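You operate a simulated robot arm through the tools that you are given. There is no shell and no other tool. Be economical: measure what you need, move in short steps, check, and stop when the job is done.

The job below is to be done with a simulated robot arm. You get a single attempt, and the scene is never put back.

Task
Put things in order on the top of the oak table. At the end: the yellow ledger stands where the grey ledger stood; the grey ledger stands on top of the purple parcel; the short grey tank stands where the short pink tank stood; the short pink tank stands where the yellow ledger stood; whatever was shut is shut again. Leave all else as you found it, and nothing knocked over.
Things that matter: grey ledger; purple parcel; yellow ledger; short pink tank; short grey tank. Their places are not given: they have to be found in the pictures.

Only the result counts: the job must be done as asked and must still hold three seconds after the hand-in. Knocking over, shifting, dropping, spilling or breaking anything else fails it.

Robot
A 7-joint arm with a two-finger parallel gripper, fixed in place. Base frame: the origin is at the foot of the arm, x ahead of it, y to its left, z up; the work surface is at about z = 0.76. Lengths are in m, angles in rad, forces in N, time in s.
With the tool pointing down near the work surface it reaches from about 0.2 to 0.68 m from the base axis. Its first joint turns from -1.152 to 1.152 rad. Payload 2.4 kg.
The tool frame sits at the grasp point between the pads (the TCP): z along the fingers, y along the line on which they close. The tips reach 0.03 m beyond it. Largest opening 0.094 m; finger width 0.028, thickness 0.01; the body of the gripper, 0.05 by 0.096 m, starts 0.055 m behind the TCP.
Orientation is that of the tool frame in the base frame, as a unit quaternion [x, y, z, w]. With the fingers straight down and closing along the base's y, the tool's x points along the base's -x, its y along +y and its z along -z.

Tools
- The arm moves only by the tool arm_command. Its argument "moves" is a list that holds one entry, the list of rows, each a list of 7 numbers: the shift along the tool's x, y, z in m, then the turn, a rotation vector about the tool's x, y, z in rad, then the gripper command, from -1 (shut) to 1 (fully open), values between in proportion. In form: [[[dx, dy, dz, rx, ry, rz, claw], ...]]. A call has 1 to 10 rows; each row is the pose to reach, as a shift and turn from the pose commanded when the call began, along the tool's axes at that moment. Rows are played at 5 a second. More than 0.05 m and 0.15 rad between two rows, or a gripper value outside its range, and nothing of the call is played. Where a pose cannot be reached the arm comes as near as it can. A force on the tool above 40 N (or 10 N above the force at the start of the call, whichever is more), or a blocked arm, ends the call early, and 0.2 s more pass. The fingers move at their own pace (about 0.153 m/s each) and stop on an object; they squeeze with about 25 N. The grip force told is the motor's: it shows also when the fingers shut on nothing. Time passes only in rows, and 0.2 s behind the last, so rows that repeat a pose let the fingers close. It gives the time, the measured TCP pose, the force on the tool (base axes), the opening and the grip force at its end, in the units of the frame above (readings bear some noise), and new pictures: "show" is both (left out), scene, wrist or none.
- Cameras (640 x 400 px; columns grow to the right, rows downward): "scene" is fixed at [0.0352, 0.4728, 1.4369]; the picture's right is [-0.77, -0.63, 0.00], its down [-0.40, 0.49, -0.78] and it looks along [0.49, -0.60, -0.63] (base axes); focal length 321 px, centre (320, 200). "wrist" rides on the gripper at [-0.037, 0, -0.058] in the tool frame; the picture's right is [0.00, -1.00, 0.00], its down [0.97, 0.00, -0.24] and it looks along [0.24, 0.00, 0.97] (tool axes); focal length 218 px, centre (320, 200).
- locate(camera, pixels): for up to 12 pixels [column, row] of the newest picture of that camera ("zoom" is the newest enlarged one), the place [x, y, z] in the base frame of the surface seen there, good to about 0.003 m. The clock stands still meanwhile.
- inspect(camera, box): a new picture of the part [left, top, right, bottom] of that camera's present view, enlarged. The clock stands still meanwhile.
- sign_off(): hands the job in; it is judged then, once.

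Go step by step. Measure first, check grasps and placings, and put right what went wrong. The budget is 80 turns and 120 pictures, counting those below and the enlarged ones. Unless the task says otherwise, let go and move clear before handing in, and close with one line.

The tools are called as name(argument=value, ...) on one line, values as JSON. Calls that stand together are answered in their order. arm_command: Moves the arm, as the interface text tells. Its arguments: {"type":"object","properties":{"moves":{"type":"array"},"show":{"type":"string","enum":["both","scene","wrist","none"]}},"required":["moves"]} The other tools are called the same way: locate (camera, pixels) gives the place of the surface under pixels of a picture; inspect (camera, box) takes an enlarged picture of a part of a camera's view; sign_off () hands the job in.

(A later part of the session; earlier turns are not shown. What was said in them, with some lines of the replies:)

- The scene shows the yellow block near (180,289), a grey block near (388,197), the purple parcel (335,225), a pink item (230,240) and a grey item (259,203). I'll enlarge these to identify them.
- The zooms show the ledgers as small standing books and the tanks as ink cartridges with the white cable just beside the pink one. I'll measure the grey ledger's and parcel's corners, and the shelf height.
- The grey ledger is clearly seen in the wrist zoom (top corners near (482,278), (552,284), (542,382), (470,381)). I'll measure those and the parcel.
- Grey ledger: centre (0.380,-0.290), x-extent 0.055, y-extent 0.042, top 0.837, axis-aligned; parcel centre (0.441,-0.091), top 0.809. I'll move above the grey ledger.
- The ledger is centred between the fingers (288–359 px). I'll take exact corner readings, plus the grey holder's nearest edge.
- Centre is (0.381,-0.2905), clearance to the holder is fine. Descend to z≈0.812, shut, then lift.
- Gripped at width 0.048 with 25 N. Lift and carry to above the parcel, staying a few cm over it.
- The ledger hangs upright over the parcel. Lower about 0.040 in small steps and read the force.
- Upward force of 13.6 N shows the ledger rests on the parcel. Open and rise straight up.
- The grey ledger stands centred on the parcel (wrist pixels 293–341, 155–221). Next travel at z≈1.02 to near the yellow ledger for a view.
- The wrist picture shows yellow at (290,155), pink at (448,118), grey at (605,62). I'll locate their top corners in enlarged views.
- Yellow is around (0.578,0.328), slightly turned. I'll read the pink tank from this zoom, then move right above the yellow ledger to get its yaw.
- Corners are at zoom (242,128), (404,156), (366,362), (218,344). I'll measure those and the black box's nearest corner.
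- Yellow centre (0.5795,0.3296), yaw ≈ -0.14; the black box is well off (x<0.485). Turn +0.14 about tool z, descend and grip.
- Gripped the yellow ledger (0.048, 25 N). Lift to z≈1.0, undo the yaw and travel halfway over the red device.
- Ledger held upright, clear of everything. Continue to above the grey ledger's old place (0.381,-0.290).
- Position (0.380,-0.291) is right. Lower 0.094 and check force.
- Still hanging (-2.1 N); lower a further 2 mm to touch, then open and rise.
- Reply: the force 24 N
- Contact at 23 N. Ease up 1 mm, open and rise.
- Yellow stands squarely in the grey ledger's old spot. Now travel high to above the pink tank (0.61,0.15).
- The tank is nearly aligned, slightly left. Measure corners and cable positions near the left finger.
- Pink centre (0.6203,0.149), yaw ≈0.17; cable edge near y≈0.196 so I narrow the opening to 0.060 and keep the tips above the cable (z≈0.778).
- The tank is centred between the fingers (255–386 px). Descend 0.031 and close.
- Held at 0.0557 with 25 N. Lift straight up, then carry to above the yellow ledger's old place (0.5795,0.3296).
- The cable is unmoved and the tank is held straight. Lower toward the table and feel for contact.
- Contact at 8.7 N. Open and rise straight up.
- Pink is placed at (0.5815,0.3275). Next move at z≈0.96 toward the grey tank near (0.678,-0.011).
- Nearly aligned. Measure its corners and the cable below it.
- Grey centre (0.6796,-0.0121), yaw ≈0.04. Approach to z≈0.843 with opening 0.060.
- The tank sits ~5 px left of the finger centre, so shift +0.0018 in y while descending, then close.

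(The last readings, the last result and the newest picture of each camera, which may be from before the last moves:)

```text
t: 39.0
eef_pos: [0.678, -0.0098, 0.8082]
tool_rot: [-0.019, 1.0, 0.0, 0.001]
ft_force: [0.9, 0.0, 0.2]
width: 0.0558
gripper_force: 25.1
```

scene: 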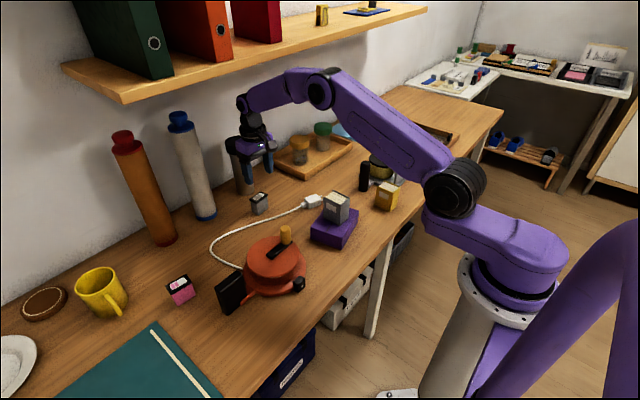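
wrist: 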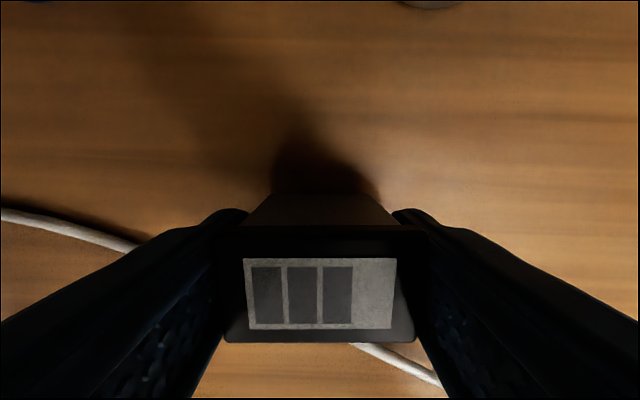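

Gripped identically to the pink one. Lift and carry to above the pink tank's old spot (0.6203,0.149), yaw 0.17.

arm_command(moves=[[[0, 0, -0.02, 0, 0, 0, -1], [0, 0, -0.06, 0, 0, 0, -1], [0, 0, -0.1, 0, 0, 0, -1], [0.0128, 0.0403, -0.1, 0, 0, -0.03, -1], [0.0257, 0.0807, -0.1, 0, 0, -0.07, -1], [0.0385, 0.121, -0.1, 0, 0, -0.1, -1], [0.0513, 0.1614, -0.1, 0, 0, -0.13, -1], [0.0513, 0.1614, -0.07, 0, 0, -0.13, -1], [0.0513, 0.1614, -0.04, 0, 0, -0.13, -1], [0.0513, 0.1614, -0.04, 0, 0, -0.13, -1]]], show="both")

```text
t: 41.2
eef_pos: [0.6197, 0.1495, 0.8485]
tool_rot: [-0.085, 0.996, 0.0, 0.0]
ft_force: [-1.3, 0.1, -0.6]
width: 0.0557
gripper_force: 25.2
```

scene: 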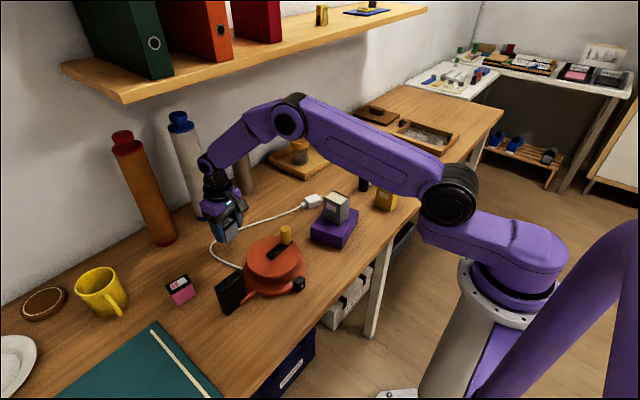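
wrist: 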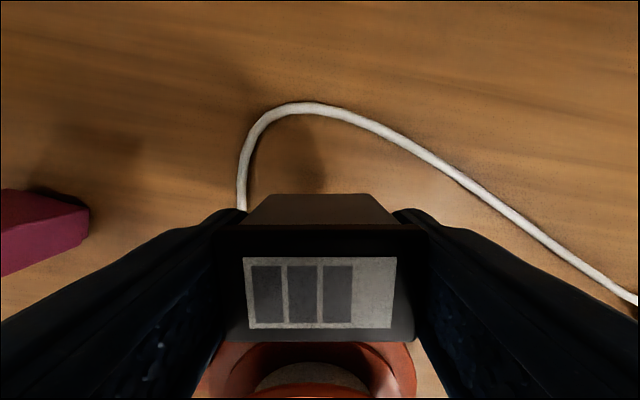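

Over the spot and inside the cable loop. Lower to contact.

arm_command(moves=[[[0, 0, 0.025, 0, 0, 0, -1], [0, 0, 0.036, 0, 0, 0, -1], [0, 0, 0.039, 0, 0, 0, -1], [0, 0, 0.0405, 0, 0, 0, -1], [0, 0, 0.0405, 0, 0, 0, -1]]], show="wrist")

```text
t: 42.4
eef_pos: [0.6194, 0.1488, 0.8079]
tool_rot: [-0.085, 0.996, 0.0, 0.0]
ft_force: [-1.4, -0.6, 2.3]
width: 0.0557
gripper_force: 24.5
```

wrist: 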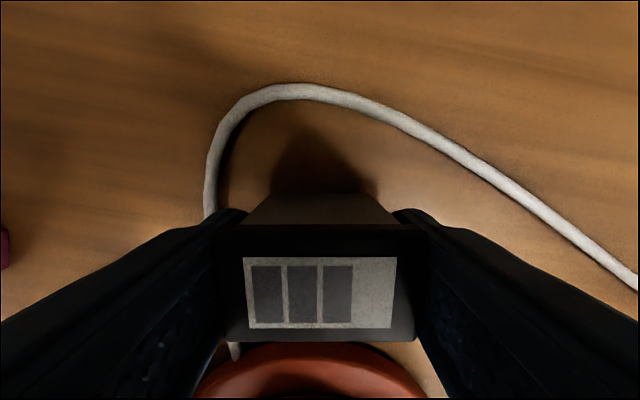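

Light contact (2.3 N), same picture as the pink tank had there. Open modestly to spare the cable and rise.

arm_command(moves=[[[0, 0, 0.0005, 0, 0, 0, -1], [0, 0, 0.0005, 0, 0, 0, 0.33], [0, 0, 0.0005, 0, 0, 0, 0.33], [0, 0, 0.0005, 0, 0, 0, 0.33], [0, 0, -0.03, 0, 0, 0, 0.33], [0, 0, -0.07, 0, 0, 0, 0.33], [0, 0, -0.11, 0, 0, 0, 0.33], [0.04, 0, -0.14, 0, 0, 0, 0.33], [0.08, 0, -0.17, 0, 0, 0, 0.33]]], show="both")

inspect(camera="scene", box=[140, 170, 420, 320])

```text
t: 44.4
eef_pos: [0.54, 0.1323, 0.9761]
tool_rot: [-0.084, 0.996, 0.0, 0.0]
ft_force: [0.7, -0.2, -0.9]
width: 0.0626
gripper_force: 0.1
```

scene: 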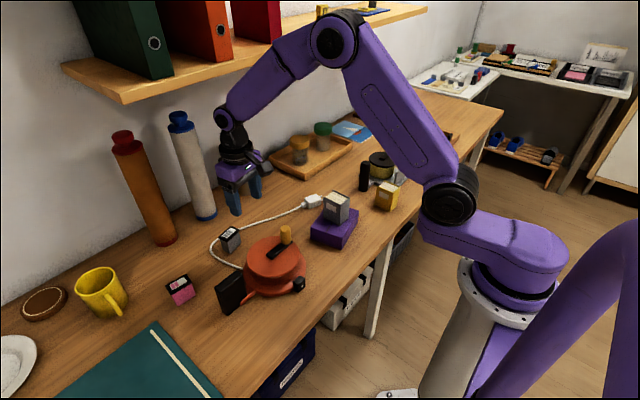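
wrist: 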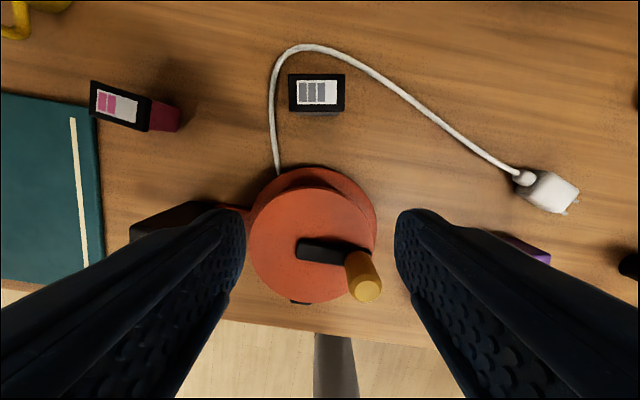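

```text
2.29 times, centred on (280, 245) of scene
```

zoom: 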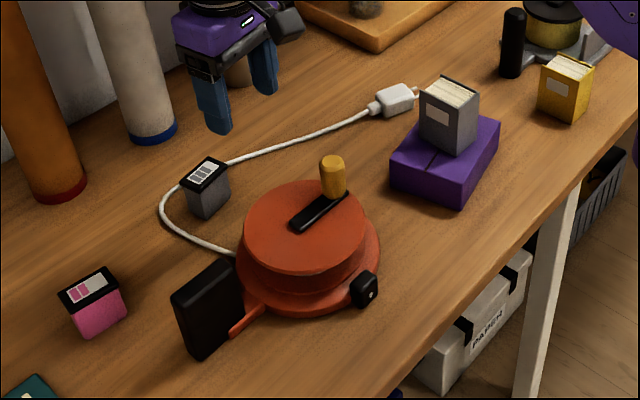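

All four objects stand upright at their target places, the cable and other items are unmoved, and the gripper is open and clear. I'm handing in.

sign_off()

```text
The job is handed in.
```

The job is handed in: the grey ledger stands on the purple parcel, the yellow ledger is in the grey ledger's old place, the short pink tank is in the yellow ledger's old place, and the short grey tank is in the pink tank's old place; nothing shut had to be opened, and the last pictures showed nothing else moved or knocked over.
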